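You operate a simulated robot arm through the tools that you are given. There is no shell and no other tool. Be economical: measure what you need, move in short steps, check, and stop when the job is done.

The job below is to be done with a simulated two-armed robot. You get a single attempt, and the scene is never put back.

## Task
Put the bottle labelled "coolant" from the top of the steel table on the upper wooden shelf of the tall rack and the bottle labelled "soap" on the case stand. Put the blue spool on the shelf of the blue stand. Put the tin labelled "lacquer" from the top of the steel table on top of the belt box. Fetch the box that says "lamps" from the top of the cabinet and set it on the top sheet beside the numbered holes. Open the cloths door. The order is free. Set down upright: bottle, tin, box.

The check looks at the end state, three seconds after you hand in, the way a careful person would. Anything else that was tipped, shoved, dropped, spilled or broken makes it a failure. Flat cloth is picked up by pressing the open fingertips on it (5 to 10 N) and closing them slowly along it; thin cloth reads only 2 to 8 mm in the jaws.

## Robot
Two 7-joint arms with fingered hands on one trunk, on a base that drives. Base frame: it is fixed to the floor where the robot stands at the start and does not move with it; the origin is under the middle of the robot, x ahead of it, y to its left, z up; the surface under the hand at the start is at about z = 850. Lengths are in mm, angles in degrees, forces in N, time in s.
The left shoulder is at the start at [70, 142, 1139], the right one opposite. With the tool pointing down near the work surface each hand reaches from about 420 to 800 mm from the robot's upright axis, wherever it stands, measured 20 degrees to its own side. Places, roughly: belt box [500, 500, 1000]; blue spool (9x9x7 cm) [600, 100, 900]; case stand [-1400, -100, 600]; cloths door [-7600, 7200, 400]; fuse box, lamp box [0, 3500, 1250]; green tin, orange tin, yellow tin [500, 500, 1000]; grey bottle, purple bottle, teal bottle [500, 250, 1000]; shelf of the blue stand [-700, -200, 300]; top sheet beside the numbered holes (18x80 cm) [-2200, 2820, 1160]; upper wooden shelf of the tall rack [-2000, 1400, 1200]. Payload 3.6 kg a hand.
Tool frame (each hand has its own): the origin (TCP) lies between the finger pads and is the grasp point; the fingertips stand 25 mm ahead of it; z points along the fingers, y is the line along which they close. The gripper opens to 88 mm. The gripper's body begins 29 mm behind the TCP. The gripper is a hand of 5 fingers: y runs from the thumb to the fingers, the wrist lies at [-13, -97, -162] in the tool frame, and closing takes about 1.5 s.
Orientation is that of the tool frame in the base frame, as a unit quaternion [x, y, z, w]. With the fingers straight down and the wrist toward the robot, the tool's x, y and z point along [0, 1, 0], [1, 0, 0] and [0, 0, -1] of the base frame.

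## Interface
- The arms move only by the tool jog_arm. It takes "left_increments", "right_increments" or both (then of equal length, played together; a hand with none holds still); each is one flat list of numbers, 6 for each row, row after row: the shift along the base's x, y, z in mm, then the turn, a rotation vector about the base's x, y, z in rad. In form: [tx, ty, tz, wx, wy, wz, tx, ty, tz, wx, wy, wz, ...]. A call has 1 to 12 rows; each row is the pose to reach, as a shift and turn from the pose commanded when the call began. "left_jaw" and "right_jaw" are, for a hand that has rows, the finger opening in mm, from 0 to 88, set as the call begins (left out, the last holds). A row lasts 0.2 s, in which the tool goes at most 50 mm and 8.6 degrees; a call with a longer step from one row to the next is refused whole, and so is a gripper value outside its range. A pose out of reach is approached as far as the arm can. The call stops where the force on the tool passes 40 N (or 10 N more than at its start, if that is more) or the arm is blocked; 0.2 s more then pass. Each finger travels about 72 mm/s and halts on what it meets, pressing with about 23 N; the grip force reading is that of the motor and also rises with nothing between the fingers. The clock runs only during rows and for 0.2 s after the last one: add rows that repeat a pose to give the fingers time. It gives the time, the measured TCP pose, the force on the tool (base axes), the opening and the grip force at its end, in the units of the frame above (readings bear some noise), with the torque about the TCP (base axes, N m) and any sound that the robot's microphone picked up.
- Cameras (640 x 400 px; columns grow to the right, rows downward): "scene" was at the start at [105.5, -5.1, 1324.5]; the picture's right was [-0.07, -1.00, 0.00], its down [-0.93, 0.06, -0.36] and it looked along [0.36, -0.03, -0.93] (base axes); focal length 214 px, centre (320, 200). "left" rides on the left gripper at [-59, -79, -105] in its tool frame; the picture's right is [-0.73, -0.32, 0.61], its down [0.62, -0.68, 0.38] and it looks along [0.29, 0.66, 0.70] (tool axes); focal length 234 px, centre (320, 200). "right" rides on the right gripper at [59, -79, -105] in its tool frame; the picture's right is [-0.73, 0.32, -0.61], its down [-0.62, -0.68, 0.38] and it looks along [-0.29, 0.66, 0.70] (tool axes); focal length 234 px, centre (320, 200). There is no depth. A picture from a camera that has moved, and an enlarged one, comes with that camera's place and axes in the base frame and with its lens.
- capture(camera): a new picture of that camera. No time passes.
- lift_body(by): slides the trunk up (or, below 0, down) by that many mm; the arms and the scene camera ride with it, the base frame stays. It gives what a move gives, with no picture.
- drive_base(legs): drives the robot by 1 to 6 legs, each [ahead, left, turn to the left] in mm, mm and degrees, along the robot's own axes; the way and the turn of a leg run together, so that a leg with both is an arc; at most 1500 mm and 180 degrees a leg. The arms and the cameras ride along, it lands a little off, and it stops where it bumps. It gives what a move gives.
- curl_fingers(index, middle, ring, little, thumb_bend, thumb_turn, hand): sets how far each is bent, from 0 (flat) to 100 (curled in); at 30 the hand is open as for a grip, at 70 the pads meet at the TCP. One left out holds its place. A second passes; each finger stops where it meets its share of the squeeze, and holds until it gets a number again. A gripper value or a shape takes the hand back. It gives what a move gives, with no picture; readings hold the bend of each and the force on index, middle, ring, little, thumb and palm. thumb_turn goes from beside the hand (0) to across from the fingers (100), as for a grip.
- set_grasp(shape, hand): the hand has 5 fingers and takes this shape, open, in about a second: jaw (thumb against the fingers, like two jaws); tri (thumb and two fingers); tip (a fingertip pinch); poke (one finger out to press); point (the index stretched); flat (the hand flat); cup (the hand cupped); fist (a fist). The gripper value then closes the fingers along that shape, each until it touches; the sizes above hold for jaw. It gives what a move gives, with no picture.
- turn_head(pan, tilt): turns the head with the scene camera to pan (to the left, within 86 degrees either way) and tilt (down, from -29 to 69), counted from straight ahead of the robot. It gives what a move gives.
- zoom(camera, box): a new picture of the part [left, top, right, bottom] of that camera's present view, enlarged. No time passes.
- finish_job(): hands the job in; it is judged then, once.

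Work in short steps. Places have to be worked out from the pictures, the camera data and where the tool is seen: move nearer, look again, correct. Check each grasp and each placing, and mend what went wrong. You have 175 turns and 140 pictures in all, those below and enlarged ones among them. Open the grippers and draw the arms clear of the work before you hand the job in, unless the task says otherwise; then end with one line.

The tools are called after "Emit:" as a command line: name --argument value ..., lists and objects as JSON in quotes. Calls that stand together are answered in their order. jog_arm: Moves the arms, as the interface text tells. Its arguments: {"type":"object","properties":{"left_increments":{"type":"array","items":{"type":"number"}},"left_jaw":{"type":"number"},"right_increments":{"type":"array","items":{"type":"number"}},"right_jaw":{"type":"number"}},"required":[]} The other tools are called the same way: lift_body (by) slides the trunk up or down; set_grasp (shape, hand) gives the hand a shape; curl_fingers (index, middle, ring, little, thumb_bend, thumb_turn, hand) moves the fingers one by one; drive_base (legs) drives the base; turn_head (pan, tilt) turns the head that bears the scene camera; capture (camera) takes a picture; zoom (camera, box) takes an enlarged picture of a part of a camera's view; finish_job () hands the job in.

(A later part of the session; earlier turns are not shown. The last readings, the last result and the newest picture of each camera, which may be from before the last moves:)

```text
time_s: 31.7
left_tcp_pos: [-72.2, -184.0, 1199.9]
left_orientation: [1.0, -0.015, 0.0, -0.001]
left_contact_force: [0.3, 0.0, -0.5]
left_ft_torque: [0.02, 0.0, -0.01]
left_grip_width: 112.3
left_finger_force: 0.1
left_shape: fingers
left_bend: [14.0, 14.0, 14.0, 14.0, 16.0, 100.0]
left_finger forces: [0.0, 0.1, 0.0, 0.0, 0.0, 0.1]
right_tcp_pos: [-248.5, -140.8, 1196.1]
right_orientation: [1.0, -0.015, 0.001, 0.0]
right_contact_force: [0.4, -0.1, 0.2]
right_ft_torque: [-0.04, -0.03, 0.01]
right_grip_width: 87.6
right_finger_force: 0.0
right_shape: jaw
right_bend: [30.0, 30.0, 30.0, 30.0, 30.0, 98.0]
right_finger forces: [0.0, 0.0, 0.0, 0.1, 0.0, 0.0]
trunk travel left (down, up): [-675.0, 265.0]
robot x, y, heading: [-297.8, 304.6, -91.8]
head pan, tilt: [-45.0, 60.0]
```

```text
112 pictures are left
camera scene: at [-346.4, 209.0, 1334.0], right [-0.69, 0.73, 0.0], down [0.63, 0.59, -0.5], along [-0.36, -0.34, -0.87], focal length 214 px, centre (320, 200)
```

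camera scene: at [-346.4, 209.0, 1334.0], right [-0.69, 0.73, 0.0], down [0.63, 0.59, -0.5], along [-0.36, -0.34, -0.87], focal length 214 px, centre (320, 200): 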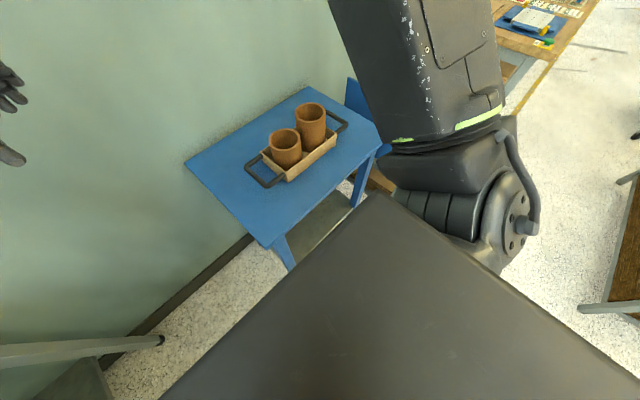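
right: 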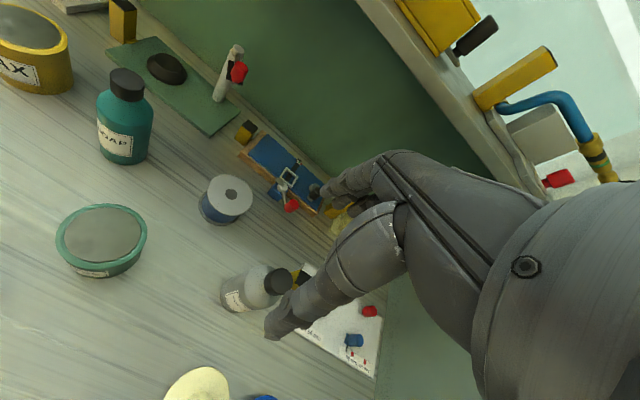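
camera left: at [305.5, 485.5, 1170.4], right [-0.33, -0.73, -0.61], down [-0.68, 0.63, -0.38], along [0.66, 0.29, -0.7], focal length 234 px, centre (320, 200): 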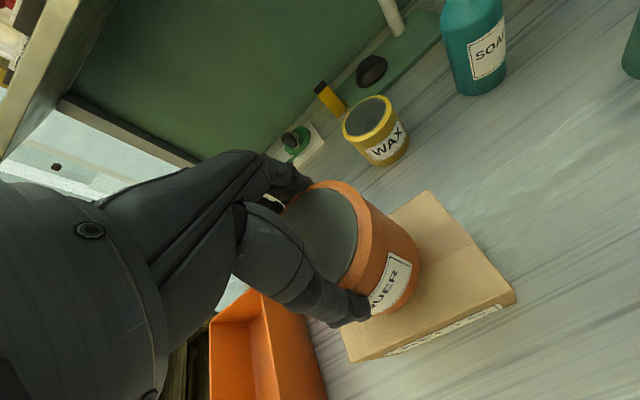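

The case stand is a low bench beyond the blue stand, and the rack has open shelves near z≈1200 with another board above, so a side grasp (hand pitched 40° down, palm vertical) suits the bottles. Returning to the table at y≈150 and reshaping both hands.

Emit:
drive_base --legs '[[0, 0, 91.8], [140, -155, 0]]'

Emit:
turn_head --pan 0 --tilt 50

Emit:
set_grasp --hand "left" --shape "jaw"

Emit:
jog_arm --left_increments '[0, 10, 0, -0.0568, -0.0568, 0.1218, 0, 20, 0, -0.1135, -0.1135, 0.2435, 0, 30, 0, -0.1703, -0.1703, 0.3653, 0, 40, 0, -0.227, -0.227, 0.487, 0, 50, 0, -0.2838, -0.2838, 0.6088, 0, 60, 0, -0.3405, -0.3405, 0.7305, 0, 70, 0, -0.3973, -0.3973, 0.8523, 0, 80, 0, -0.454, -0.454, 0.974, 0, 80, 0, -0.5108, -0.5108, 1.0958, 0, 80, 0, -0.5675, -0.5675, 1.2175, 0, 80, 0, -0.6243, -0.6243, 1.3393, 0, 80, 0, -0.681, -0.681, 1.461]' --right_increments '[0, -10, 0, 0.0568, -0.0568, -0.1218, 0, -20, 0, 0.1135, -0.1135, -0.2435, 0, -30, 0, 0.1703, -0.1703, -0.3653, 0, -40, 0, 0.227, -0.227, -0.487, 0, -50, 0, 0.2838, -0.2838, -0.6088, 0, -60, 0, 0.3405, -0.3405, -0.7305, 0, -70, 0, 0.3973, -0.3973, -0.8523, 0, -80, 0, 0.454, -0.454, -0.974, 0, -90, 0, 0.5108, -0.5108, -1.0958, 0, -100, 0, 0.5675, -0.5675, -1.2175, 0, -110, 0, 0.6243, -0.6243, -1.3393, 0, -120, 0, 0.681, -0.681, -1.461]'

Emit:
capture --camera "scene"

```text
time_s: 37.2
left_tcp_pos: [326.2, 390.3, 1200.4]
left_orientation: [0.706, 0.708, -0.001, 0.0]
left_contact_force: [-0.8, -1.0, -0.8]
left_ft_torque: [0.03, 0.01, 0.04]
left_grip_width: 112.1
left_finger_force: 0.0
left_shape: fingers
left_bend: [14.0, 14.0, 14.0, 14.0, 16.0, 100.0]
left_finger forces: [0.1, 0.0, 0.0, 0.1, 0.0, 0.0]
right_tcp_pos: [287.2, 213.5, 1195.8]
right_orientation: [0.707, 0.707, 0.001, 0.0]
right_contact_force: [0.1, 1.3, -0.1]
right_ft_torque: [0.07, -0.02, 0.02]
right_grip_width: 87.8
right_finger_force: 0.0
right_shape: jaw
right_bend: [30.0, 30.0, 30.0, 30.0, 30.0, 98.0]
right_finger forces: [0.0, 0.0, 0.0, 0.0, 0.1, 0.0]
trunk travel left (down, up): [-675.0, 265.0]
robot x, y, heading: [-158.7, 154.2, -0.1]
head pan, tilt: [-45.0, 60.0]
```

```text
time_s: 38.3
left_tcp_pos: [326.3, 389.7, 1199.7]
left_orientation: [0.707, 0.708, -0.001, 0.0]
left_contact_force: [-0.6, 0.1, -0.2]
left_ft_torque: [0.02, -0.02, 0.0]
left_grip_width: 112.2
left_finger_force: 0.1
left_shape: fingers
left_bend: [14.0, 14.0, 14.0, 14.0, 16.0, 100.0]
left_finger forces: [0.0, 0.0, 0.1, 0.0, 0.1, 0.0]
right_tcp_pos: [287.2, 213.4, 1195.8]
right_orientation: [0.708, 0.706, 0.001, 0.0]
right_contact_force: [0.1, -0.5, -0.9]
right_ft_torque: [0.01, -0.01, -0.01]
right_grip_width: 87.9
right_finger_force: 0.1
right_shape: jaw
right_bend: [30.0, 30.0, 30.0, 30.0, 30.0, 98.0]
right_finger forces: [0.0, 0.0, 0.1, 0.0, 0.0, 0.1]
trunk travel left (down, up): [-675.0, 265.0]
robot x, y, heading: [-155.2, 151.8, -0.2]
head pan, tilt: [0.0, 50.0]
```

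```text
time_s: 39.2
left_tcp_pos: [326.9, 389.0, 1198.6]
left_orientation: [0.707, 0.707, -0.002, -0.001]
left_contact_force: [1.0, -0.3, 0.6]
left_ft_torque: [0.03, 0.0, 0.01]
left_grip_width: 88.1
left_finger_force: 0.1
left_shape: jaw
left_bend: [30.0, 30.0, 30.0, 30.0, 30.0, 98.0]
left_finger forces: [0.1, 0.0, 0.0, 0.0, 0.0, 0.0]
right_tcp_pos: [289.2, 213.7, 1195.0]
right_orientation: [0.708, 0.706, 0.001, 0.001]
right_contact_force: [-0.5, 0.7, 0.1]
right_ft_torque: [-0.02, -0.01, 0.0]
right_grip_width: 87.9
right_finger_force: 0.0
right_shape: jaw
right_bend: [30.0, 30.0, 30.0, 30.0, 30.0, 98.0]
right_finger forces: [0.0, 0.0, 0.1, 0.0, 0.0, 0.0]
trunk travel left (down, up): [-675.0, 265.0]
robot x, y, heading: [-158.8, 152.7, 0.3]
head pan, tilt: [0.0, 50.0]
```

```text
time_s: 41.8
left_tcp_pos: [328.4, 468.9, 1198.8]
left_orientation: [-0.001, 0.907, -0.001, 0.422]
left_contact_force: [0.4, 0.8, 0.1]
left_ft_torque: [-0.03, -0.01, 0.01]
left_grip_width: 87.9
left_finger_force: 0.0
left_shape: jaw
left_bend: [30.0, 30.0, 30.0, 30.0, 30.0, 98.0]
left_finger forces: [0.0, 0.1, 0.0, 0.0, 0.0, 0.1]
right_tcp_pos: [338.4, 103.0, 1225.0]
right_orientation: [0.908, -0.001, 0.418, 0.001]
right_contact_force: [0.4, 0.0, 0.7]
right_ft_torque: [0.0, 0.0, -0.02]
right_grip_width: 87.6
right_finger_force: 0.0
right_shape: jaw
right_bend: [30.0, 30.0, 30.0, 30.0, 30.0, 98.0]
right_finger forces: [0.1, 0.0, 0.0, 0.0, 0.1, 0.0]
right hand out of reach, approached as far as the arm can: row 11, 12
trunk travel left (down, up): [-675.0, 265.0]
robot x, y, heading: [-158.0, 149.5, -0.1]
head pan, tilt: [0.0, 50.0]
```

```text
111 pictures are left
camera scene: at [-26.9, 150.7, 1346.2], right [0.0, -1.0, 0.0], down [-0.77, 0.0, -0.64], along [0.64, 0.0, -0.77], focal length 214 px, centre (320, 200)
```

scene: 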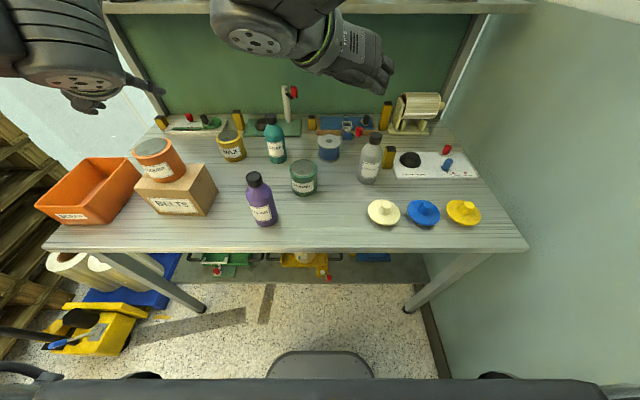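

Emit:
zoom --camera "scene" --box '[220, 90, 420, 230]'

```text
2.86 times, centred on (320, 160) of scene
camera zoom: at [-26.9, 150.7, 1346.2], right [0.0, -1.0, 0.0], down [-0.77, 0.0, -0.64], along [0.64, 0.0, -0.77], focal length 613 px, centre (320, 314)
```

zoom: 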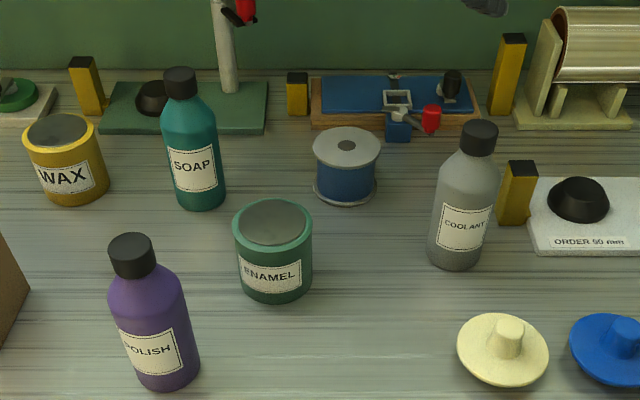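

Coolant axis ≈(483,−4), soap ≈(584,300), spool ≈(592,119). I'll grasp coolant from the side with the right hand at 25° pitch; first line it up at a safe height.

Emit:
jog_arm --right_increments '[0, -35, -20, 0, -0.1309, 0, 5, -70, -40, 0, -0.2618, 0, 10, -107, -60, 0, -0.2618, 0, 15, -107, -100, 0, -0.2618, 0, 15, -107, -100, 0, -0.2618, 0]'

Emit:
capture --camera "right"

Emit:
capture --camera "scene"

```text
time_s: 43.0
left_tcp_pos: [325.5, 470.7, 1199.8]
left_orientation: [0.0, 0.906, -0.002, 0.422]
left_contact_force: [-0.7, 0.1, 1.3]
left_ft_torque: [-0.03, -0.01, 0.01]
left_grip_width: 88.2
left_finger_force: 0.1
left_shape: jaw
left_bend: [30.0, 30.0, 30.0, 30.0, 30.0, 98.0]
left_finger forces: [0.0, 0.1, 0.0, 0.1, 0.0, 0.0]
right_tcp_pos: [430.4, -19.8, 1295.8]
right_orientation: [0.858, 0.007, 0.513, 0.002]
right_contact_force: [0.0, 1.4, -0.1]
right_ft_torque: [-0.01, -0.03, -0.03]
right_grip_width: 88.1
right_finger_force: 0.1
right_shape: jaw
right_bend: [30.0, 30.0, 30.0, 30.0, 30.0, 98.0]
right_finger forces: [0.0, 0.1, 0.0, 0.1, 0.1, 0.1]
right hand out of reach, approached as far as the arm can: row 1, 2, 3, 4, 5
trunk travel left (down, up): [-675.0, 265.0]
robot x, y, heading: [-155.3, 151.6, 0.0]
head pan, tilt: [0.0, 50.0]
```

```text
109 pictures are left
camera right: at [364.4, 61.3, 1396.6], right [-0.88, -0.33, -0.35], down [0.04, 0.68, -0.74], along [0.48, -0.66, -0.58], focal length 234 px, centre (320, 200)
```

right: 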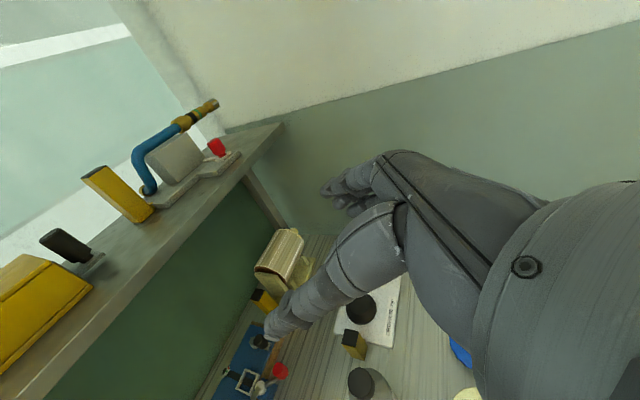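

```text
108 pictures are left
camera scene: at [-30.7, 153.1, 1346.6], right [0.0, -1.0, 0.0], down [-0.77, 0.0, -0.64], along [0.64, 0.0, -0.77], focal length 214 px, centre (320, 200)
```

scene: 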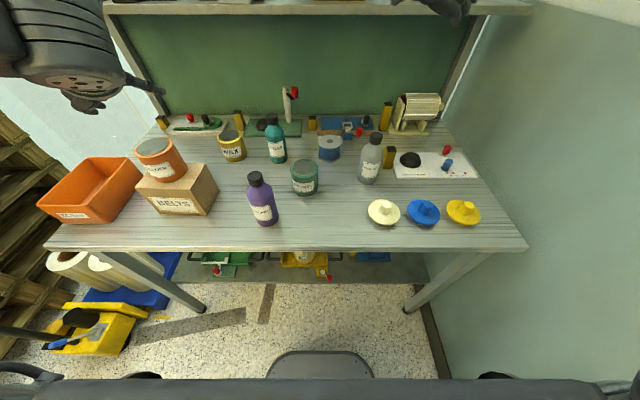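

The right arm was too folded there. I back the base 90 mm and bring the hand forward into a reachable pose.

Emit:
drive_base --legs '[[-90, 0, 0]]'

Emit:
jog_arm --right_increments '[40, 0, 0, 0, 0, 0, 80, 0, 0, 0, 0, 0, 120, 0, 0, 0, 0, 0, 120, 0, 0, 0, 0, 0, 120, 0, 0, 0, 0, 0, 120, 0, 0, 0, 0, 0]'

```text
time_s: 44.2
left_tcp_pos: [255.3, 493.7, 1201.0]
left_orientation: [0.003, 0.906, -0.003, 0.423]
left_contact_force: [-0.1, 0.4, 0.0]
left_ft_torque: [-0.04, -0.01, -0.01]
left_grip_width: 88.1
left_finger_force: 0.0
left_shape: jaw
left_bend: [30.0, 30.0, 30.0, 30.0, 30.0, 98.0]
left_finger forces: [0.0, 0.1, 0.1, 0.1, 0.1, 0.0]
right_tcp_pos: [358.2, 2.9, 1295.9]
right_orientation: [0.859, 0.004, 0.512, 0.002]
right_contact_force: [-0.8, 0.5, 0.4]
right_ft_torque: [0.01, 0.03, -0.02]
right_grip_width: 87.8
right_finger_force: 0.0
right_shape: jaw
right_bend: [30.0, 30.0, 30.0, 30.0, 30.0, 98.0]
right_finger forces: [0.1, 0.1, 0.0, 0.0, 0.0, 0.1]
trunk travel left (down, up): [-675.0, 265.0]
robot x, y, heading: [-227.6, 181.2, -0.4]
head pan, tilt: [0.0, 50.0]
stopped in leg 1: the robot was blocked; the commanded pose is now the measured one
```

```text
time_s: 45.6
left_tcp_pos: [258.1, 492.3, 1200.0]
left_orientation: [0.004, 0.906, -0.003, 0.423]
left_contact_force: [0.5, 0.5, -0.1]
left_ft_torque: [0.0, -0.01, -0.02]
left_grip_width: 88.0
left_finger_force: 0.1
left_shape: jaw
left_bend: [30.0, 30.0, 30.0, 30.0, 30.0, 98.0]
left_finger forces: [0.0, 0.0, 0.0, 0.0, 0.0, 0.1]
right_tcp_pos: [481.2, -0.4, 1295.1]
right_orientation: [0.859, 0.002, 0.511, 0.002]
right_contact_force: [-0.3, 0.3, 0.6]
right_ft_torque: [-0.01, 0.01, -0.01]
right_grip_width: 87.9
right_finger_force: 0.3
right_shape: jaw
right_bend: [30.0, 30.0, 30.0, 30.0, 30.0, 98.0]
right_finger forces: [0.1, 0.1, 0.0, 0.1, 0.0, 0.0]
trunk travel left (down, up): [-675.0, 265.0]
robot x, y, heading: [-223.5, 174.5, -0.2]
head pan, tilt: [0.0, 50.0]
```

The base bumped something behind and stopped at (−228,181); I'll check the blue stand later. Right hand is now in a known pose; I lower it in front of the coolant bottle to z≈1000.

Emit:
jog_arm --right_increments '[-40, -1, 0, 0, 0, 0, -80, -2, -15, 0, 0, 0, -115, -4, -40, 0, 0, 0, -121, -4, -85, 0, 0, 0, -121, -4, -130, 0, 0, 0, -121, -4, -175, 0, 0, 0, -121, -4, -220, 0, 0, 0, -121, -4, -265, 0, 0, 0, -121, -4, -295, 0, 0, 0, -121, -4, -295, 0, 0, 0]'

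Emit:
capture --camera "right"

Emit:
capture --camera "scene"

```text
time_s: 47.9
left_tcp_pos: [258.0, 491.2, 1199.6]
left_orientation: [0.003, 0.907, -0.002, 0.422]
left_contact_force: [-0.2, -0.1, -0.2]
left_ft_torque: [0.02, -0.01, -0.01]
left_grip_width: 88.0
left_finger_force: 0.0
left_shape: jaw
left_bend: [30.0, 30.0, 30.0, 30.0, 30.0, 98.0]
left_finger forces: [0.1, 0.0, 0.1, 0.1, 0.0, 0.0]
right_tcp_pos: [490.6, -79.6, 1028.3]
right_orientation: [0.859, 0.003, 0.512, 0.001]
right_contact_force: [-0.3, 0.2, -0.7]
right_ft_torque: [-0.01, 0.03, -0.04]
right_grip_width: 87.9
right_finger_force: 0.0
right_shape: jaw
right_bend: [30.0, 30.0, 30.0, 30.0, 30.0, 98.0]
right_finger forces: [0.0, 0.1, 0.0, 0.0, 0.1, 0.0]
right hand out of reach, approached as far as the arm can: row 3, 4, 5, 6, 7, 8, 9, 10
trunk travel left (down, up): [-675.0, 265.0]
robot x, y, heading: [-224.1, 179.7, -0.3]
head pan, tilt: [0.0, 50.0]
```

```text
107 pictures are left
camera right: at [426.7, 1.2, 1129.1], right [-0.88, -0.33, -0.35], down [0.04, 0.68, -0.74], along [0.48, -0.66, -0.58], focal length 234 px, centre (320, 200)
```

right: 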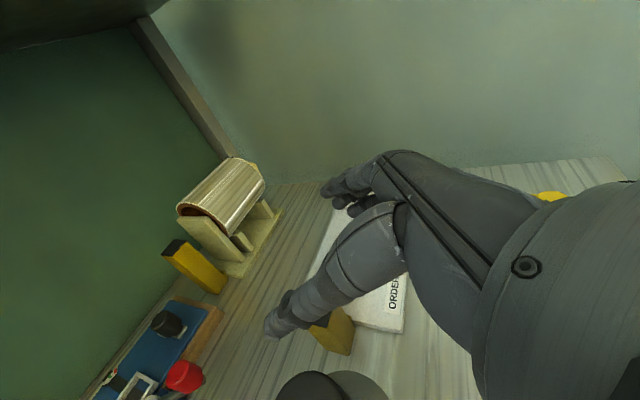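

```text
106 pictures are left
camera scene: at [-99.6, 176.1, 1346.5], right [-0.01, -1.0, 0.0], down [-0.77, 0.0, -0.64], along [0.64, 0.0, -0.77], focal length 214 px, centre (320, 200)
```

scene: 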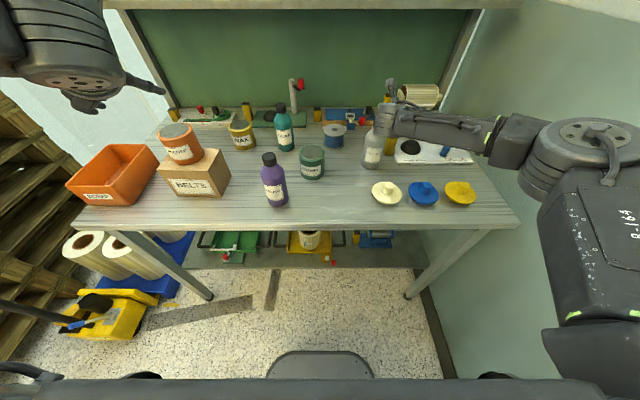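

The arm can't take that orientation there and drifted beside the bottle; the wrist wants the fingers yawed inward. I first rise straight back up.

Emit:
jog_arm --right_increments '[0, 0, 30, 0, 0, 0, 0, 0, 75, 0, 0, 0, 0, 0, 120, 0, 0, 0, 0, 0, 165, 0, 0, 0, 0, 0, 210, 0, 0, 0, 0, 0, 210, 0, 0, 0]'

```text
time_s: 49.2
left_tcp_pos: [259.5, 492.8, 1200.1]
left_orientation: [0.003, 0.906, -0.003, 0.423]
left_contact_force: [-0.1, -0.4, 0.3]
left_ft_torque: [-0.01, 0.01, 0.01]
left_grip_width: 88.0
left_finger_force: 0.0
left_shape: jaw
left_bend: [30.0, 30.0, 30.0, 30.0, 30.0, 98.0]
left_finger forces: [0.0, 0.0, 0.1, 0.0, 0.1, 0.0]
right_tcp_pos: [492.1, -79.9, 1241.9]
right_orientation: [0.859, 0.002, 0.512, 0.003]
right_contact_force: [1.0, -0.1, -0.1]
right_ft_torque: [-0.01, 0.04, 0.02]
right_grip_width: 87.9
right_finger_force: 0.0
right_shape: jaw
right_bend: [30.0, 30.0, 30.0, 30.0, 30.0, 98.0]
right_finger forces: [0.0, 0.0, 0.0, 0.1, 0.0, 0.1]
trunk travel left (down, up): [-675.0, 265.0]
robot x, y, heading: [-227.9, 173.6, -0.4]
head pan, tilt: [0.0, 50.0]
```

Commanded pose equals the approached one. Now yaw the right hand 45° inward and pull back to about (400,−88,1120).

Emit:
jog_arm --right_increments '[-10, 0, 0, 0, 0, 0.131, -25, -2, -10, 0, 0, 0.262, -40, -3, -25, 0, 0, 0.393, -60, -4, -50, 0, 0, 0.524, -78, -6, -85, 0, 0, 0.655, -92, -8, -120, 0, 0, 0.785, -92, -8, -120, 0, 0, 0.785]' --right_jaw 82

Emit:
capture --camera "right"

```text
time_s: 50.9
left_tcp_pos: [258.2, 492.0, 1199.4]
left_orientation: [0.004, 0.906, -0.002, 0.422]
left_contact_force: [0.6, 0.6, 0.7]
left_ft_torque: [-0.04, -0.02, 0.03]
left_grip_width: 87.9
left_finger_force: 0.1
left_shape: jaw
left_bend: [30.0, 30.0, 30.0, 30.0, 30.0, 98.0]
left_finger forces: [0.1, 0.0, 0.0, 0.0, 0.1, 0.1]
right_tcp_pos: [399.7, -87.4, 1122.6]
right_orientation: [0.793, 0.332, 0.474, -0.193]
right_contact_force: [0.6, 0.3, 0.0]
right_ft_torque: [0.0, -0.03, -0.01]
right_grip_width: 82.2
right_finger_force: 0.1
right_shape: jaw
right_bend: [31.0, 31.0, 30.0, 31.0, 31.0, 98.0]
right_finger forces: [0.0, 0.1, 0.1, 0.1, 0.0, 0.0]
trunk travel left (down, up): [-675.0, 265.0]
robot x, y, heading: [-228.6, 180.3, -0.3]
head pan, tilt: [0.0, 50.0]
```

```text
105 pictures are left
camera right: at [296.6, -76.1, 1222.7], right [-0.39, -0.85, -0.35], down [-0.45, 0.5, -0.74], along [0.8, -0.13, -0.58], focal length 234 px, centre (320, 200)
```

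right: 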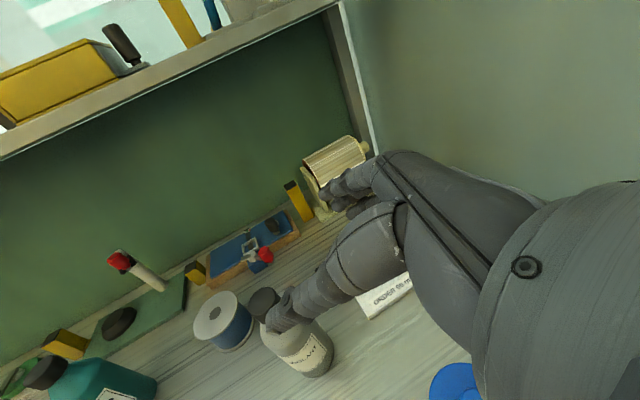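

Reachable. Lower to the pre-grasp point, 110 mm back from the bottle along the approach line.

Emit:
jog_arm --right_increments '[2, 2, -40, 0, 0, 0, 4, 4, -80, 0, 0, 0, 6, 7, -120, 0, 0, 0, 6, 7, -145, 0, 0, 0, 6, 7, -145, 0, 0, 0]'

Emit:
capture --camera "right"

Emit:
zoom --camera "scene" --box '[300, 80, 540, 230]'

```text
time_s: 52.0
left_tcp_pos: [257.9, 490.4, 1199.0]
left_orientation: [0.004, 0.907, -0.003, 0.422]
left_contact_force: [0.2, 0.1, 0.0]
left_ft_torque: [-0.03, 0.01, 0.01]
left_grip_width: 88.0
left_finger_force: 0.1
left_shape: jaw
left_bend: [30.0, 30.0, 30.0, 30.0, 30.0, 98.0]
left_finger forces: [0.1, 0.1, 0.0, 0.0, 0.0, 0.0]
right_tcp_pos: [405.8, -80.1, 975.6]
right_orientation: [0.793, 0.331, 0.474, -0.194]
right_contact_force: [-0.3, -0.5, -0.1]
right_ft_torque: [-0.03, -0.01, -0.01]
right_grip_width: 82.3
right_finger_force: 0.0
right_shape: jaw
right_bend: [31.0, 31.0, 30.0, 31.0, 31.0, 98.0]
right_finger forces: [0.0, 0.1, 0.0, 0.0, 0.0, 0.0]
trunk travel left (down, up): [-675.0, 265.0]
robot x, y, heading: [-224.5, 178.0, -0.4]
head pan, tilt: [0.0, 50.0]
```

```text
104 pictures are left
camera right: at [303.4, -68.3, 1076.3], right [-0.39, -0.85, -0.35], down [-0.45, 0.51, -0.74], along [0.8, -0.13, -0.58], focal length 234 px, centre (320, 200)
```

right: 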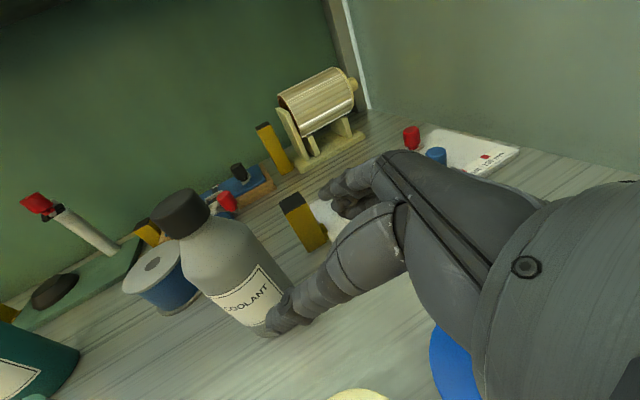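

```text
2.67 times, centred on (420, 155) of scene
camera zoom: at [-99.5, 175.7, 1346.5], right [-0.01, -1.0, 0.0], down [-0.77, 0.0, -0.64], along [0.64, 0.0, -0.77], focal length 572 px, centre (53, 320)
```

zoom: 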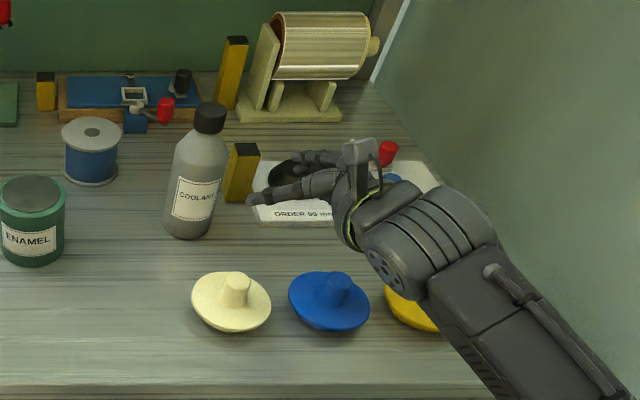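

Path looks clear of the yellow block. Advance along the approach line to the bottle, stopping short by force if any.

Emit:
jog_arm --right_increments '[20, 20, -15, 0, 0, 0, 40, 40, -30, 0, 0, 0, 55, 55, -42, 0, 0, 0, 66, 66, -50, 0, 0, 0, 66, 66, -50, 0, 0, 0]'

Emit:
capture --camera "right"

Emit:
zoom --camera "scene" --box '[300, 80, 540, 230]'

```text
time_s: 53.2
left_tcp_pos: [257.7, 491.2, 1199.1]
left_orientation: [0.005, 0.906, -0.002, 0.423]
left_contact_force: [0.1, 0.2, 0.9]
left_ft_torque: [-0.03, -0.01, 0.05]
left_grip_width: 88.1
left_finger_force: 0.1
left_shape: jaw
left_bend: [30.0, 30.0, 30.0, 30.0, 30.0, 98.0]
left_finger forces: [0.0, 0.0, 0.0, 0.0, 0.0, 0.0]
right_tcp_pos: [471.3, -12.5, 925.2]
right_orientation: [0.793, 0.331, 0.474, -0.194]
right_contact_force: [0.2, 0.3, -0.2]
right_ft_torque: [0.02, -0.03, 0.04]
right_grip_width: 82.2
right_finger_force: 0.0
right_shape: jaw
right_bend: [31.0, 31.0, 30.0, 31.0, 31.0, 98.0]
right_finger forces: [0.0, 0.0, 0.0, 0.0, 0.0, 0.1]
trunk travel left (down, up): [-675.0, 265.0]
robot x, y, heading: [-227.1, 177.2, -0.2]
head pan, tilt: [0.0, 50.0]
```

```text
102 pictures are left
camera right: at [368.2, -1.7, 1025.5], right [-0.39, -0.85, -0.35], down [-0.45, 0.51, -0.74], along [0.8, -0.13, -0.58], focal length 234 px, centre (320, 200)
```

right: 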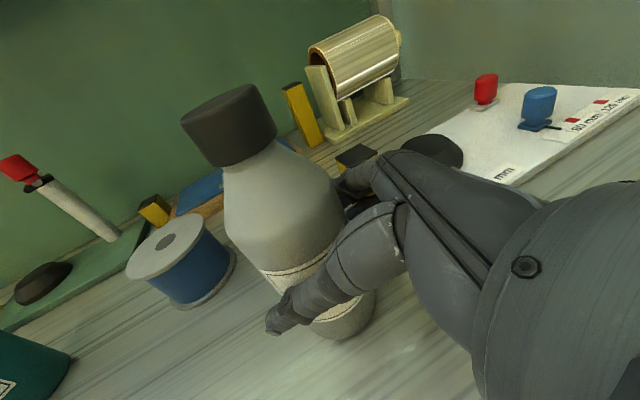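

```text
2.67 times, centred on (420, 155) of scene
camera zoom: at [-99.7, 175.2, 1346.5], right [-0.01, -1.0, 0.0], down [-0.77, 0.0, -0.64], along [0.64, 0.0, -0.77], focal length 572 px, centre (53, 320)
```

zoom: 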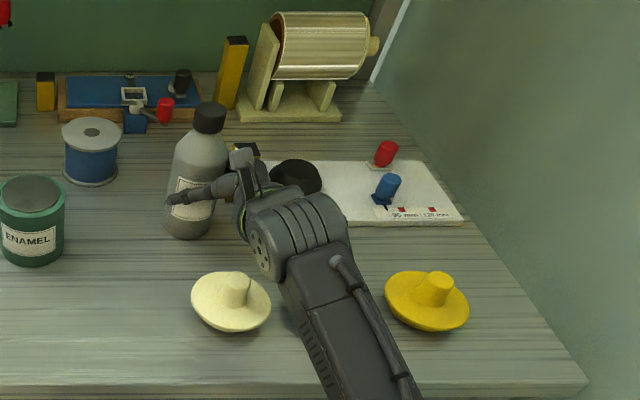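

The bottle stands between thumb and fingers untouched. Close.

Emit:
jog_arm --right_increments '[0, 0, 0, 0, 0, 0, 0, 0, 0, 0, 0, 0, 0, 0, 0, 0, 0, 0, 0, 0, 0, 0, 0, 0, 0, 0, 0, 0, 0, 0, 0, 0, 0, 0, 0, 0]' --right_jaw 40

Emit:
capture --camera "right"

```text
time_s: 54.6
left_tcp_pos: [258.9, 491.7, 1199.6]
left_orientation: [0.004, 0.906, -0.003, 0.423]
left_contact_force: [0.0, 0.5, 0.5]
left_ft_torque: [-0.01, -0.01, 0.02]
left_grip_width: 88.0
left_finger_force: 0.1
left_shape: jaw
left_bend: [30.0, 30.0, 30.0, 30.0, 30.0, 98.0]
left_finger forces: [0.0, 0.0, 0.0, 0.0, 0.1, 0.1]
right_tcp_pos: [471.2, -12.0, 925.1]
right_orientation: [0.793, 0.331, 0.474, -0.194]
right_contact_force: [-1.5, 1.2, -0.5]
right_ft_torque: [-0.02, -0.04, 0.02]
right_grip_width: 56.0
right_finger_force: 23.0
right_shape: jaw
right_bend: [29.0, 39.0, 38.0, 41.0, 61.0, 100.0]
right_finger forces: [11.0, 5.9, 2.6, 0.0, 20.8, 0.0]
trunk travel left (down, up): [-675.0, 265.0]
robot x, y, heading: [-225.6, 177.7, -0.2]
head pan, tilt: [0.0, 50.0]
```

```text
100 pictures are left
camera right: at [368.4, -1.3, 1025.6], right [-0.39, -0.85, -0.35], down [-0.45, 0.51, -0.74], along [0.8, -0.13, -0.58], focal length 234 px, centre (320, 200)
```

right: 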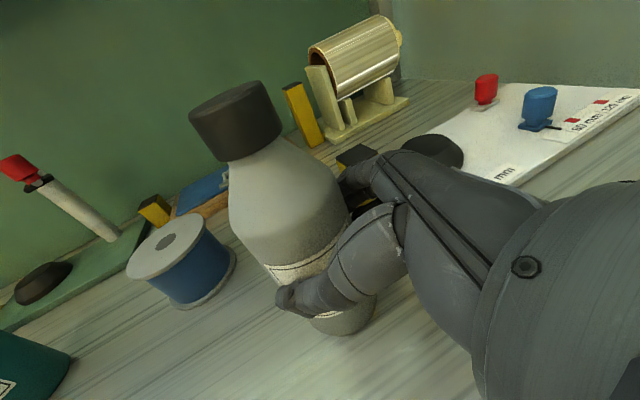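

Gripped. Lift slowly straight up.

Emit:
jog_arm --right_increments '[0, 0, 8, 0, 0, 0, 0, 0, 20, 0, 0, 0, 0, 0, 50, 0, 0, 0, 0, 0, 90, 0, 0, 0, 0, 0, 130, 0, 0, 0, 0, 0, 175, 0, 0, 0, 0, 0, 175, 0, 0, 0]'

Emit:
capture --camera "scene"

```text
time_s: 56.2
left_tcp_pos: [259.6, 491.5, 1199.9]
left_orientation: [0.004, 0.906, -0.001, 0.423]
left_contact_force: [-0.2, 0.6, 0.4]
left_ft_torque: [-0.03, -0.04, 0.03]
left_grip_width: 88.1
left_finger_force: 0.1
left_shape: jaw
left_bend: [30.0, 30.0, 30.0, 30.0, 30.0, 98.0]
left_finger forces: [0.0, 0.0, 0.1, 0.0, 0.1, 0.1]
right_tcp_pos: [474.2, -13.9, 1096.2]
right_orientation: [0.793, 0.331, 0.474, -0.194]
right_contact_force: [0.5, 0.5, -4.4]
right_ft_torque: [-0.03, 0.0, 0.01]
right_grip_width: 56.2
right_finger_force: 23.0
right_shape: jaw
right_bend: [29.0, 39.0, 38.0, 41.0, 61.0, 100.0]
right_finger forces: [10.9, 6.6, 2.9, 0.0, 20.8, 0.0]
trunk travel left (down, up): [-675.0, 265.0]
robot x, y, heading: [-223.9, 177.6, -0.2]
head pan, tilt: [0.0, 50.0]
```

```text
99 pictures are left
camera scene: at [-98.2, 175.0, 1346.3], right [-0.01, -1.0, 0.0], down [-0.77, 0.0, -0.64], along [0.64, 0.0, -0.77], focal length 214 px, centre (320, 200)
```

scene: 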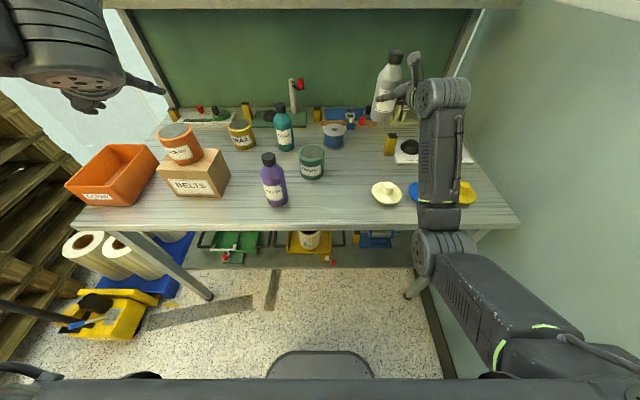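

Coolant is held. Now tuck it back, while returning the left hand to fingers-down for a top grasp on the soap bottle's cap; then drive ahead 130 mm.

Emit:
jog_arm --left_increments '[5, -5, 0, 0.0568, 0.0568, -0.1218, 10, -10, 0, 0.1135, 0.1135, -0.2435, 20, -15, 0, 0.1703, 0.1703, -0.3653, 30, -20, 0, 0.227, 0.227, -0.487, 40, -30, 0, 0.2838, 0.2838, -0.6088, 50, -40, 0, 0.3405, 0.3405, -0.7305, 60, -50, 0, 0.3973, 0.3973, -0.8523, 70, -60, 0, 0.454, 0.454, -0.974, 80, -70, 0, 0.5108, 0.5108, -1.0958, 90, -80, 0, 0.5675, 0.5675, -1.2175, 100, -90, 0, 0.6243, 0.6243, -1.3393, 110, -100, 0, 0.681, 0.681, -1.461]' --right_increments '[0, 0, 20, 0, 0, 0, -10, 0, 40, 0, 0, 0, -30, -5, 40, 0, 0, 0, -50, -10, 40, 0, 0, 0, -70, -15, 40, 0, 0, 0, -90, -20, 40, 0, 0, 0, -100, -20, 40, 0, 0, 0, -100, -20, 40, 0, 0, 0, -100, -20, 40, 0, 0, 0, -100, -20, 40, 0, 0, 0, -100, -20, 40, 0, 0, 0, -100, -20, 40, 0, 0, 0]'

Emit:
drive_base --legs '[[130, 0, 0]]'

Emit:
capture --camera "scene"

Emit:
capture --camera "left"

```text
time_s: 58.9
left_tcp_pos: [370.3, 391.6, 1198.9]
left_orientation: [0.711, 0.704, -0.003, -0.003]
left_contact_force: [-0.1, -1.1, -0.4]
left_ft_torque: [-0.01, -0.03, 0.01]
left_grip_width: 88.1
left_finger_force: 0.1
left_shape: jaw
left_bend: [30.0, 30.0, 30.0, 30.0, 30.0, 98.0]
left_finger forces: [0.0, 0.0, 0.0, 0.1, 0.0, 0.0]
right_tcp_pos: [374.1, -34.7, 1139.0]
right_orientation: [0.794, 0.33, 0.473, -0.194]
right_contact_force: [-0.2, 0.2, -3.7]
right_ft_torque: [-0.02, 0.06, 0.03]
right_grip_width: 56.1
right_finger_force: 22.3
right_shape: jaw
right_bend: [29.0, 39.0, 38.0, 41.0, 61.0, 100.0]
right_finger forces: [11.1, 6.6, 2.9, 0.1, 20.8, 0.1]
trunk travel left (down, up): [-675.0, 265.0]
robot x, y, heading: [-225.6, 174.6, -0.4]
head pan, tilt: [0.0, 50.0]
```

```text
time_s: 60.1
left_tcp_pos: [499.0, 389.9, 1199.9]
left_orientation: [0.709, 0.705, -0.003, -0.002]
left_contact_force: [-0.2, 0.5, -0.5]
left_ft_torque: [0.0, -0.02, -0.02]
left_grip_width: 87.8
left_finger_force: 0.0
left_shape: jaw
left_bend: [30.0, 30.0, 30.0, 30.0, 30.0, 98.0]
left_finger forces: [0.1, 0.1, 0.0, 0.0, 0.0, 0.0]
right_tcp_pos: [503.5, -36.4, 1141.1]
right_orientation: [0.793, 0.33, 0.474, -0.194]
right_contact_force: [-0.4, -0.7, -4.7]
right_ft_torque: [-0.04, -0.01, 0.01]
right_grip_width: 55.9
right_finger_force: 23.0
right_shape: jaw
right_bend: [29.0, 39.0, 38.0, 41.0, 61.0, 100.0]
right_finger forces: [11.0, 6.5, 2.8, 0.0, 20.7, 0.0]
trunk travel left (down, up): [-675.0, 265.0]
robot x, y, heading: [-94.7, 175.9, -0.3]
head pan, tilt: [0.0, 50.0]
```

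```text
98 pictures are left
camera scene: at [30.7, 174.4, 1346.5], right [-0.01, -1.0, 0.0], down [-0.77, 0.01, -0.64], along [0.64, 0.0, -0.77], focal length 214 px, centre (320, 200)
```

scene: 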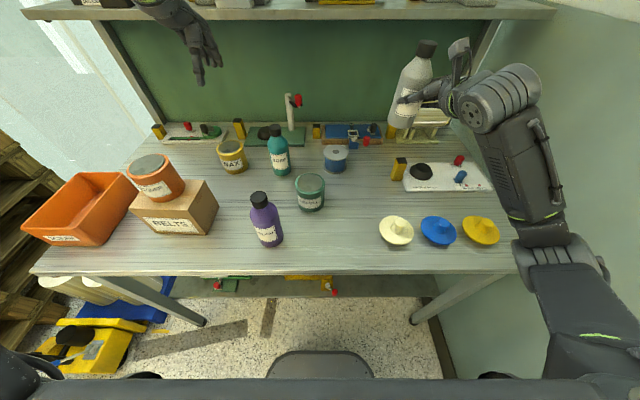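

```text
97 pictures are left
camera left: at [420.4, 332.1, 1306.5], right [-0.33, -0.72, -0.6], down [-0.68, 0.63, -0.38], along [0.65, 0.29, -0.7], focal length 234 px, centre (320, 200)
```

left: 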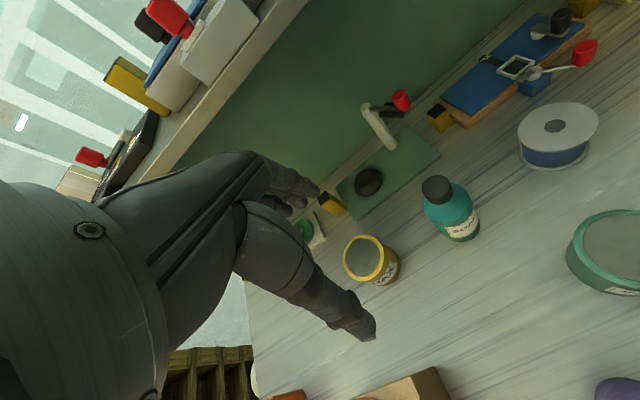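

Soap cap confirmed near (580,302). Move the left hand above it.

Emit:
jog_arm --left_increments '[25, -25, -20, 0, 0, 0, 50, -50, -40, 0, 0, 0, 75, -75, -60, 0, 0, 0, 84, -89, -90, 0, 0, 0, 84, -89, -120, 0, 0, 0, 84, -89, -120, 0, 0, 0]'

Emit:
capture --camera "left"

Emit:
zoom --camera "scene" --box '[200, 80, 360, 200]'

```text
time_s: 61.5
left_tcp_pos: [550.6, 328.4, 1079.4]
left_orientation: [0.709, 0.706, -0.002, -0.002]
left_contact_force: [-0.1, 0.1, 0.2]
left_ft_torque: [0.0, -0.02, 0.0]
left_grip_width: 88.1
left_finger_force: 0.0
left_shape: jaw
left_bend: [30.0, 30.0, 30.0, 30.0, 30.0, 98.0]
left_finger forces: [0.1, 0.0, 0.0, 0.0, 0.0, 0.1]
left hand out of reach, approached as far as the arm can: row 2, 3, 4, 5, 6
right_tcp_pos: [501.8, -35.2, 1139.3]
right_orientation: [0.793, 0.331, 0.474, -0.193]
right_contact_force: [0.2, -0.3, -4.2]
right_ft_torque: [-0.03, 0.05, 0.0]
right_grip_width: 56.3
right_finger_force: 22.7
right_shape: jaw
right_bend: [29.0, 39.0, 38.0, 41.0, 61.0, 100.0]
right_finger forces: [11.1, 6.7, 2.9, 0.0, 20.7, 0.1]
trunk travel left (down, up): [-675.0, 265.0]
robot x, y, heading: [-96.0, 175.7, -0.3]
head pan, tilt: [0.0, 50.0]
```

```text
96 pictures are left
camera left: at [470.2, 270.5, 1185.9], right [-0.33, -0.72, -0.6], down [-0.68, 0.63, -0.38], along [0.65, 0.29, -0.7], focal length 234 px, centre (320, 200)
```

left: 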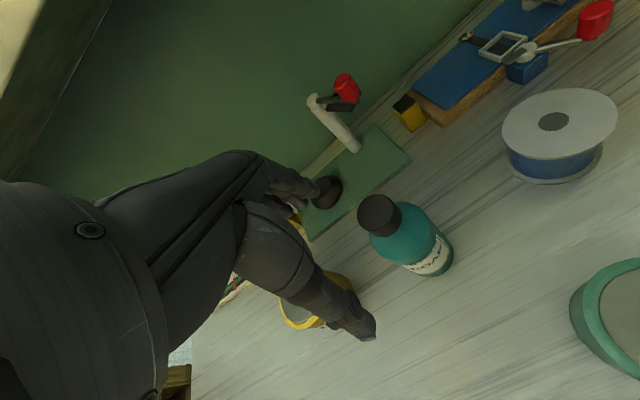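

```text
3.33 times, centred on (280, 140) of scene
camera zoom: at [31.2, 174.3, 1346.5], right [-0.01, -1.0, 0.0], down [-0.77, 0.01, -0.64], along [0.64, 0.0, -0.77], focal length 715 px, centre (453, 400)
```

zoom: 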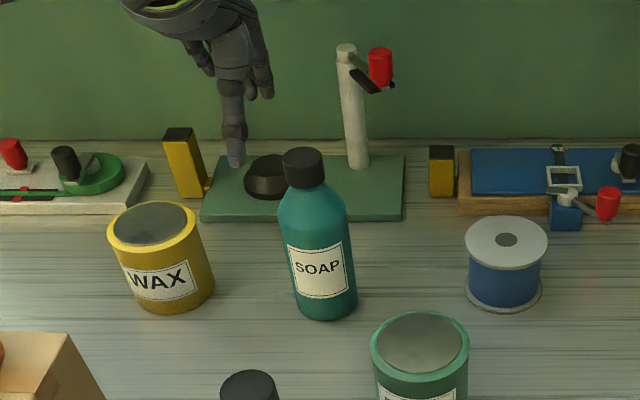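

The left arm tops out at x≈550 from here; I drive ahead 70 mm more and re-aim over the cap.

Emit:
drive_base --legs '[[70, 0, 0]]'

Emit:
jog_arm --left_increments '[-15, -14, 0, 0, 0, 0, -36, -28, 0, 0, 0, 0, -36, -28, 0, 0, 0, 0]'

Emit:
capture --camera "left"

Emit:
capture --camera "scene"

```text
time_s: 62.6
left_tcp_pos: [619.5, 328.9, 1079.6]
left_orientation: [0.709, 0.705, -0.003, -0.002]
left_contact_force: [-0.4, -0.5, 0.1]
left_ft_torque: [-0.02, 0.01, -0.03]
left_grip_width: 88.0
left_finger_force: 0.0
left_shape: jaw
left_bend: [30.0, 30.0, 30.0, 30.0, 30.0, 98.0]
left_finger forces: [0.1, 0.0, 0.0, 0.0, 0.0, 0.0]
right_tcp_pos: [574.0, -36.5, 1139.9]
right_orientation: [0.793, 0.331, 0.474, -0.193]
right_contact_force: [0.2, -0.3, -4.4]
right_ft_torque: [-0.04, 0.08, 0.02]
right_grip_width: 56.3
right_finger_force: 23.2
right_shape: jaw
right_bend: [29.0, 39.0, 38.0, 41.0, 61.0, 100.0]
right_finger forces: [11.2, 6.7, 2.9, 0.0, 20.7, 0.0]
trunk travel left (down, up): [-675.0, 265.0]
robot x, y, heading: [-26.3, 174.0, 0.1]
head pan, tilt: [0.0, 50.0]
```

```text
time_s: 63.4
left_tcp_pos: [586.0, 301.2, 1078.7]
left_orientation: [0.708, 0.706, -0.003, -0.002]
left_contact_force: [0.4, -0.8, 0.5]
left_ft_torque: [0.01, -0.04, -0.04]
left_grip_width: 87.9
left_finger_force: 0.2
left_shape: jaw
left_bend: [30.0, 30.0, 30.0, 30.0, 30.0, 98.0]
left_finger forces: [0.1, 0.1, 0.0, 0.1, 0.1, 0.1]
right_tcp_pos: [574.9, -36.1, 1138.9]
right_orientation: [0.794, 0.33, 0.473, -0.194]
right_contact_force: [-0.3, 0.4, -4.6]
right_ft_torque: [-0.03, 0.05, 0.02]
right_grip_width: 56.1
right_finger_force: 23.5
right_shape: jaw
right_bend: [29.0, 39.0, 38.0, 41.0, 61.0, 100.0]
right_finger forces: [11.2, 6.7, 2.9, 0.0, 20.7, 0.1]
trunk travel left (down, up): [-675.0, 265.0]
robot x, y, heading: [-22.0, 176.8, -0.3]
head pan, tilt: [0.0, 50.0]
```

```text
94 pictures are left
camera left: at [505.8, 243.0, 1184.7], right [-0.33, -0.73, -0.6], down [-0.68, 0.63, -0.38], along [0.65, 0.29, -0.7], focal length 234 px, centre (320, 200)
```

left: 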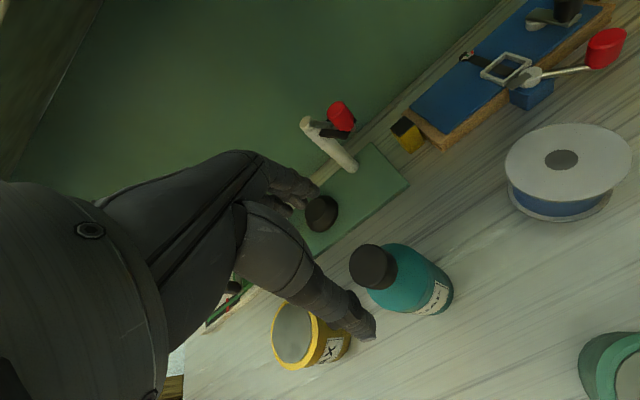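

```text
93 pictures are left
camera scene: at [103.1, 174.3, 1346.3], right [-0.01, -1.0, 0.0], down [-0.77, 0.0, -0.64], along [0.64, 0.0, -0.77], focal length 214 px, centre (320, 200)
```

scene: 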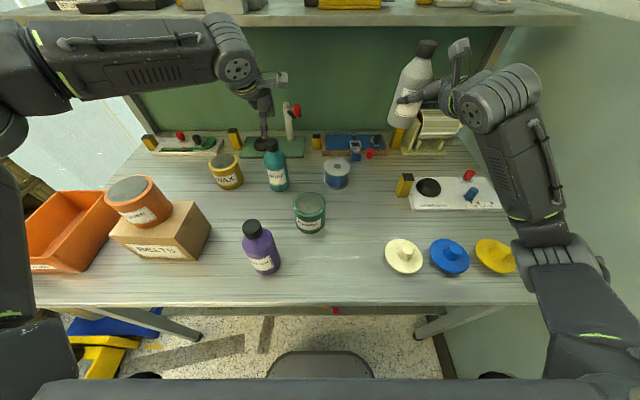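

Well aligned over the cap (shift ≈−3 mm in x). Descend to TCP z≈993 and close on the cap.

Emit:
jog_arm --left_increments '[-3, 0, -25, 0, 0, 0, -3, 0, -50, 0, 0, 0, -3, 0, -72, 0, 0, 0, -3, 0, -86, 0, 0, 0, -3, 0, -86, 0, 0, 0]' --left_jaw 80

Emit:
jog_arm --left_increments '[0, 0, 0, 0, 0, 0, 0, 0, 0, 0, 0, 0, 0, 0, 0, 0, 0, 0, 0, 0, 0, 0, 0, 0, 0, 0, 0, 0, 0, 0, 0, 0, 0, 0, 0, 0, 0, 0, 0, 0, 0, 0]' --left_jaw 12

Emit:
capture --camera "left"

```text
time_s: 64.6
left_tcp_pos: [578.6, 302.2, 993.9]
left_orientation: [0.709, 0.705, -0.004, -0.002]
left_contact_force: [-0.5, -0.6, -0.2]
left_ft_torque: [0.01, -0.02, -0.01]
left_grip_width: 80.2
left_finger_force: 0.0
left_shape: jaw
left_bend: [31.0, 31.0, 30.0, 31.0, 31.0, 98.0]
left_finger forces: [0.1, 0.1, 0.1, 0.0, 0.0, 0.0]
right_tcp_pos: [573.6, -34.9, 1139.3]
right_orientation: [0.792, 0.33, 0.474, -0.195]
right_contact_force: [-0.3, -0.6, -4.6]
right_ft_torque: [-0.07, 0.06, 0.0]
right_grip_width: 56.2
right_finger_force: 23.0
right_shape: jaw
right_bend: [29.0, 39.0, 38.0, 41.0, 61.0, 100.0]
right_finger forces: [11.1, 6.8, 2.9, 0.0, 20.8, 0.1]
trunk travel left (down, up): [-675.0, 265.0]
robot x, y, heading: [-25.3, 176.8, -0.2]
head pan, tilt: [0.0, 50.0]
```

```text
time_s: 66.2
left_tcp_pos: [577.5, 303.4, 994.4]
left_orientation: [0.709, 0.706, -0.003, -0.001]
left_contact_force: [-1.6, -0.2, 0.3]
left_ft_torque: [0.02, 0.0, 0.0]
left_grip_width: 27.0
left_finger_force: 22.3
left_shape: jaw
left_bend: [74.0, 54.0, 58.0, 55.0, 75.0, 100.0]
left_finger forces: [12.6, 6.2, 0.0, 0.1, 19.6, 0.0]
right_tcp_pos: [573.4, -36.4, 1139.0]
right_orientation: [0.792, 0.331, 0.474, -0.194]
right_contact_force: [0.4, 0.1, -4.2]
right_ft_torque: [0.01, 0.05, 0.0]
right_grip_width: 56.2
right_finger_force: 23.5
right_shape: jaw
right_bend: [29.0, 39.0, 38.0, 41.0, 61.0, 100.0]
right_finger forces: [11.1, 6.7, 2.9, 0.1, 20.9, 0.0]
trunk travel left (down, up): [-675.0, 265.0]
robot x, y, heading: [-26.4, 177.6, -0.4]
head pan, tilt: [0.0, 50.0]
```

```text
92 pictures are left
camera left: at [499.3, 244.5, 1100.3], right [-0.33, -0.73, -0.6], down [-0.68, 0.63, -0.38], along [0.65, 0.29, -0.7], focal length 234 px, centre (320, 200)
```

left: 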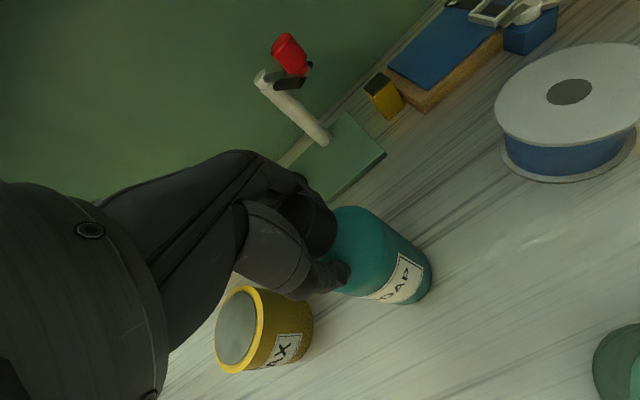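

Cap gripped by index, middle and thumb. Lift slowly and check.

Emit:
jog_arm --left_increments '[0, 0, 8, 0, 0, 0, 0, 0, 20, 0, 0, 0, 0, 0, 45, 0, 0, 0, 0, 0, 80, 0, 0, 0, 0, 0, 120, 0, 0, 0, 0, 0, 160, 0, 0, 0, 0, 0, 160, 0, 0, 0]'

Emit:
capture --camera "scene"

```text
time_s: 67.8
left_tcp_pos: [581.3, 301.2, 1153.0]
left_orientation: [0.709, 0.705, -0.003, -0.003]
left_contact_force: [0.8, -0.2, -4.3]
left_ft_torque: [0.03, 0.02, 0.02]
left_grip_width: 26.6
left_finger_force: 23.6
left_shape: jaw
left_bend: [74.0, 54.0, 58.0, 55.0, 75.0, 100.0]
left_finger forces: [12.9, 6.1, 0.1, 0.0, 19.3, 0.0]
left hand out of reach, approached as far as the arm can: row 6
right_tcp_pos: [576.1, -34.9, 1138.2]
right_orientation: [0.793, 0.331, 0.473, -0.195]
right_contact_force: [-0.8, -0.5, -4.0]
right_ft_torque: [-0.04, 0.06, -0.01]
right_grip_width: 56.1
right_finger_force: 22.7
right_shape: jaw
right_bend: [29.0, 39.0, 38.0, 41.0, 61.0, 100.0]
right_finger forces: [11.1, 6.7, 2.9, 0.1, 20.6, 0.0]
trunk travel left (down, up): [-675.0, 265.0]
robot x, y, heading: [-28.3, 176.4, -0.4]
head pan, tilt: [0.0, 50.0]
```

```text
91 pictures are left
camera scene: at [103.7, 174.3, 1346.2], right [-0.01, -1.0, 0.0], down [-0.77, 0.0, -0.64], along [0.64, 0.0, -0.77], focal length 214 px, centre (320, 200)
```

scene: 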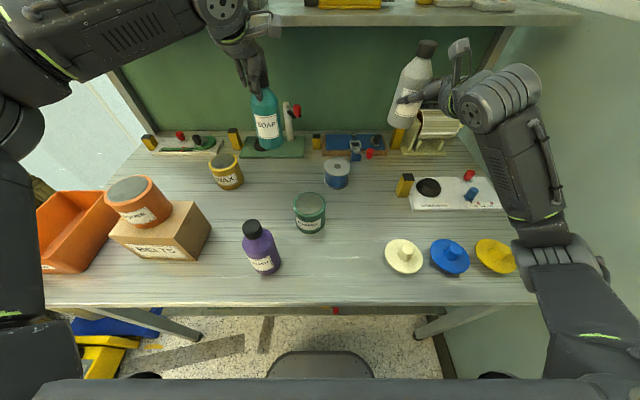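

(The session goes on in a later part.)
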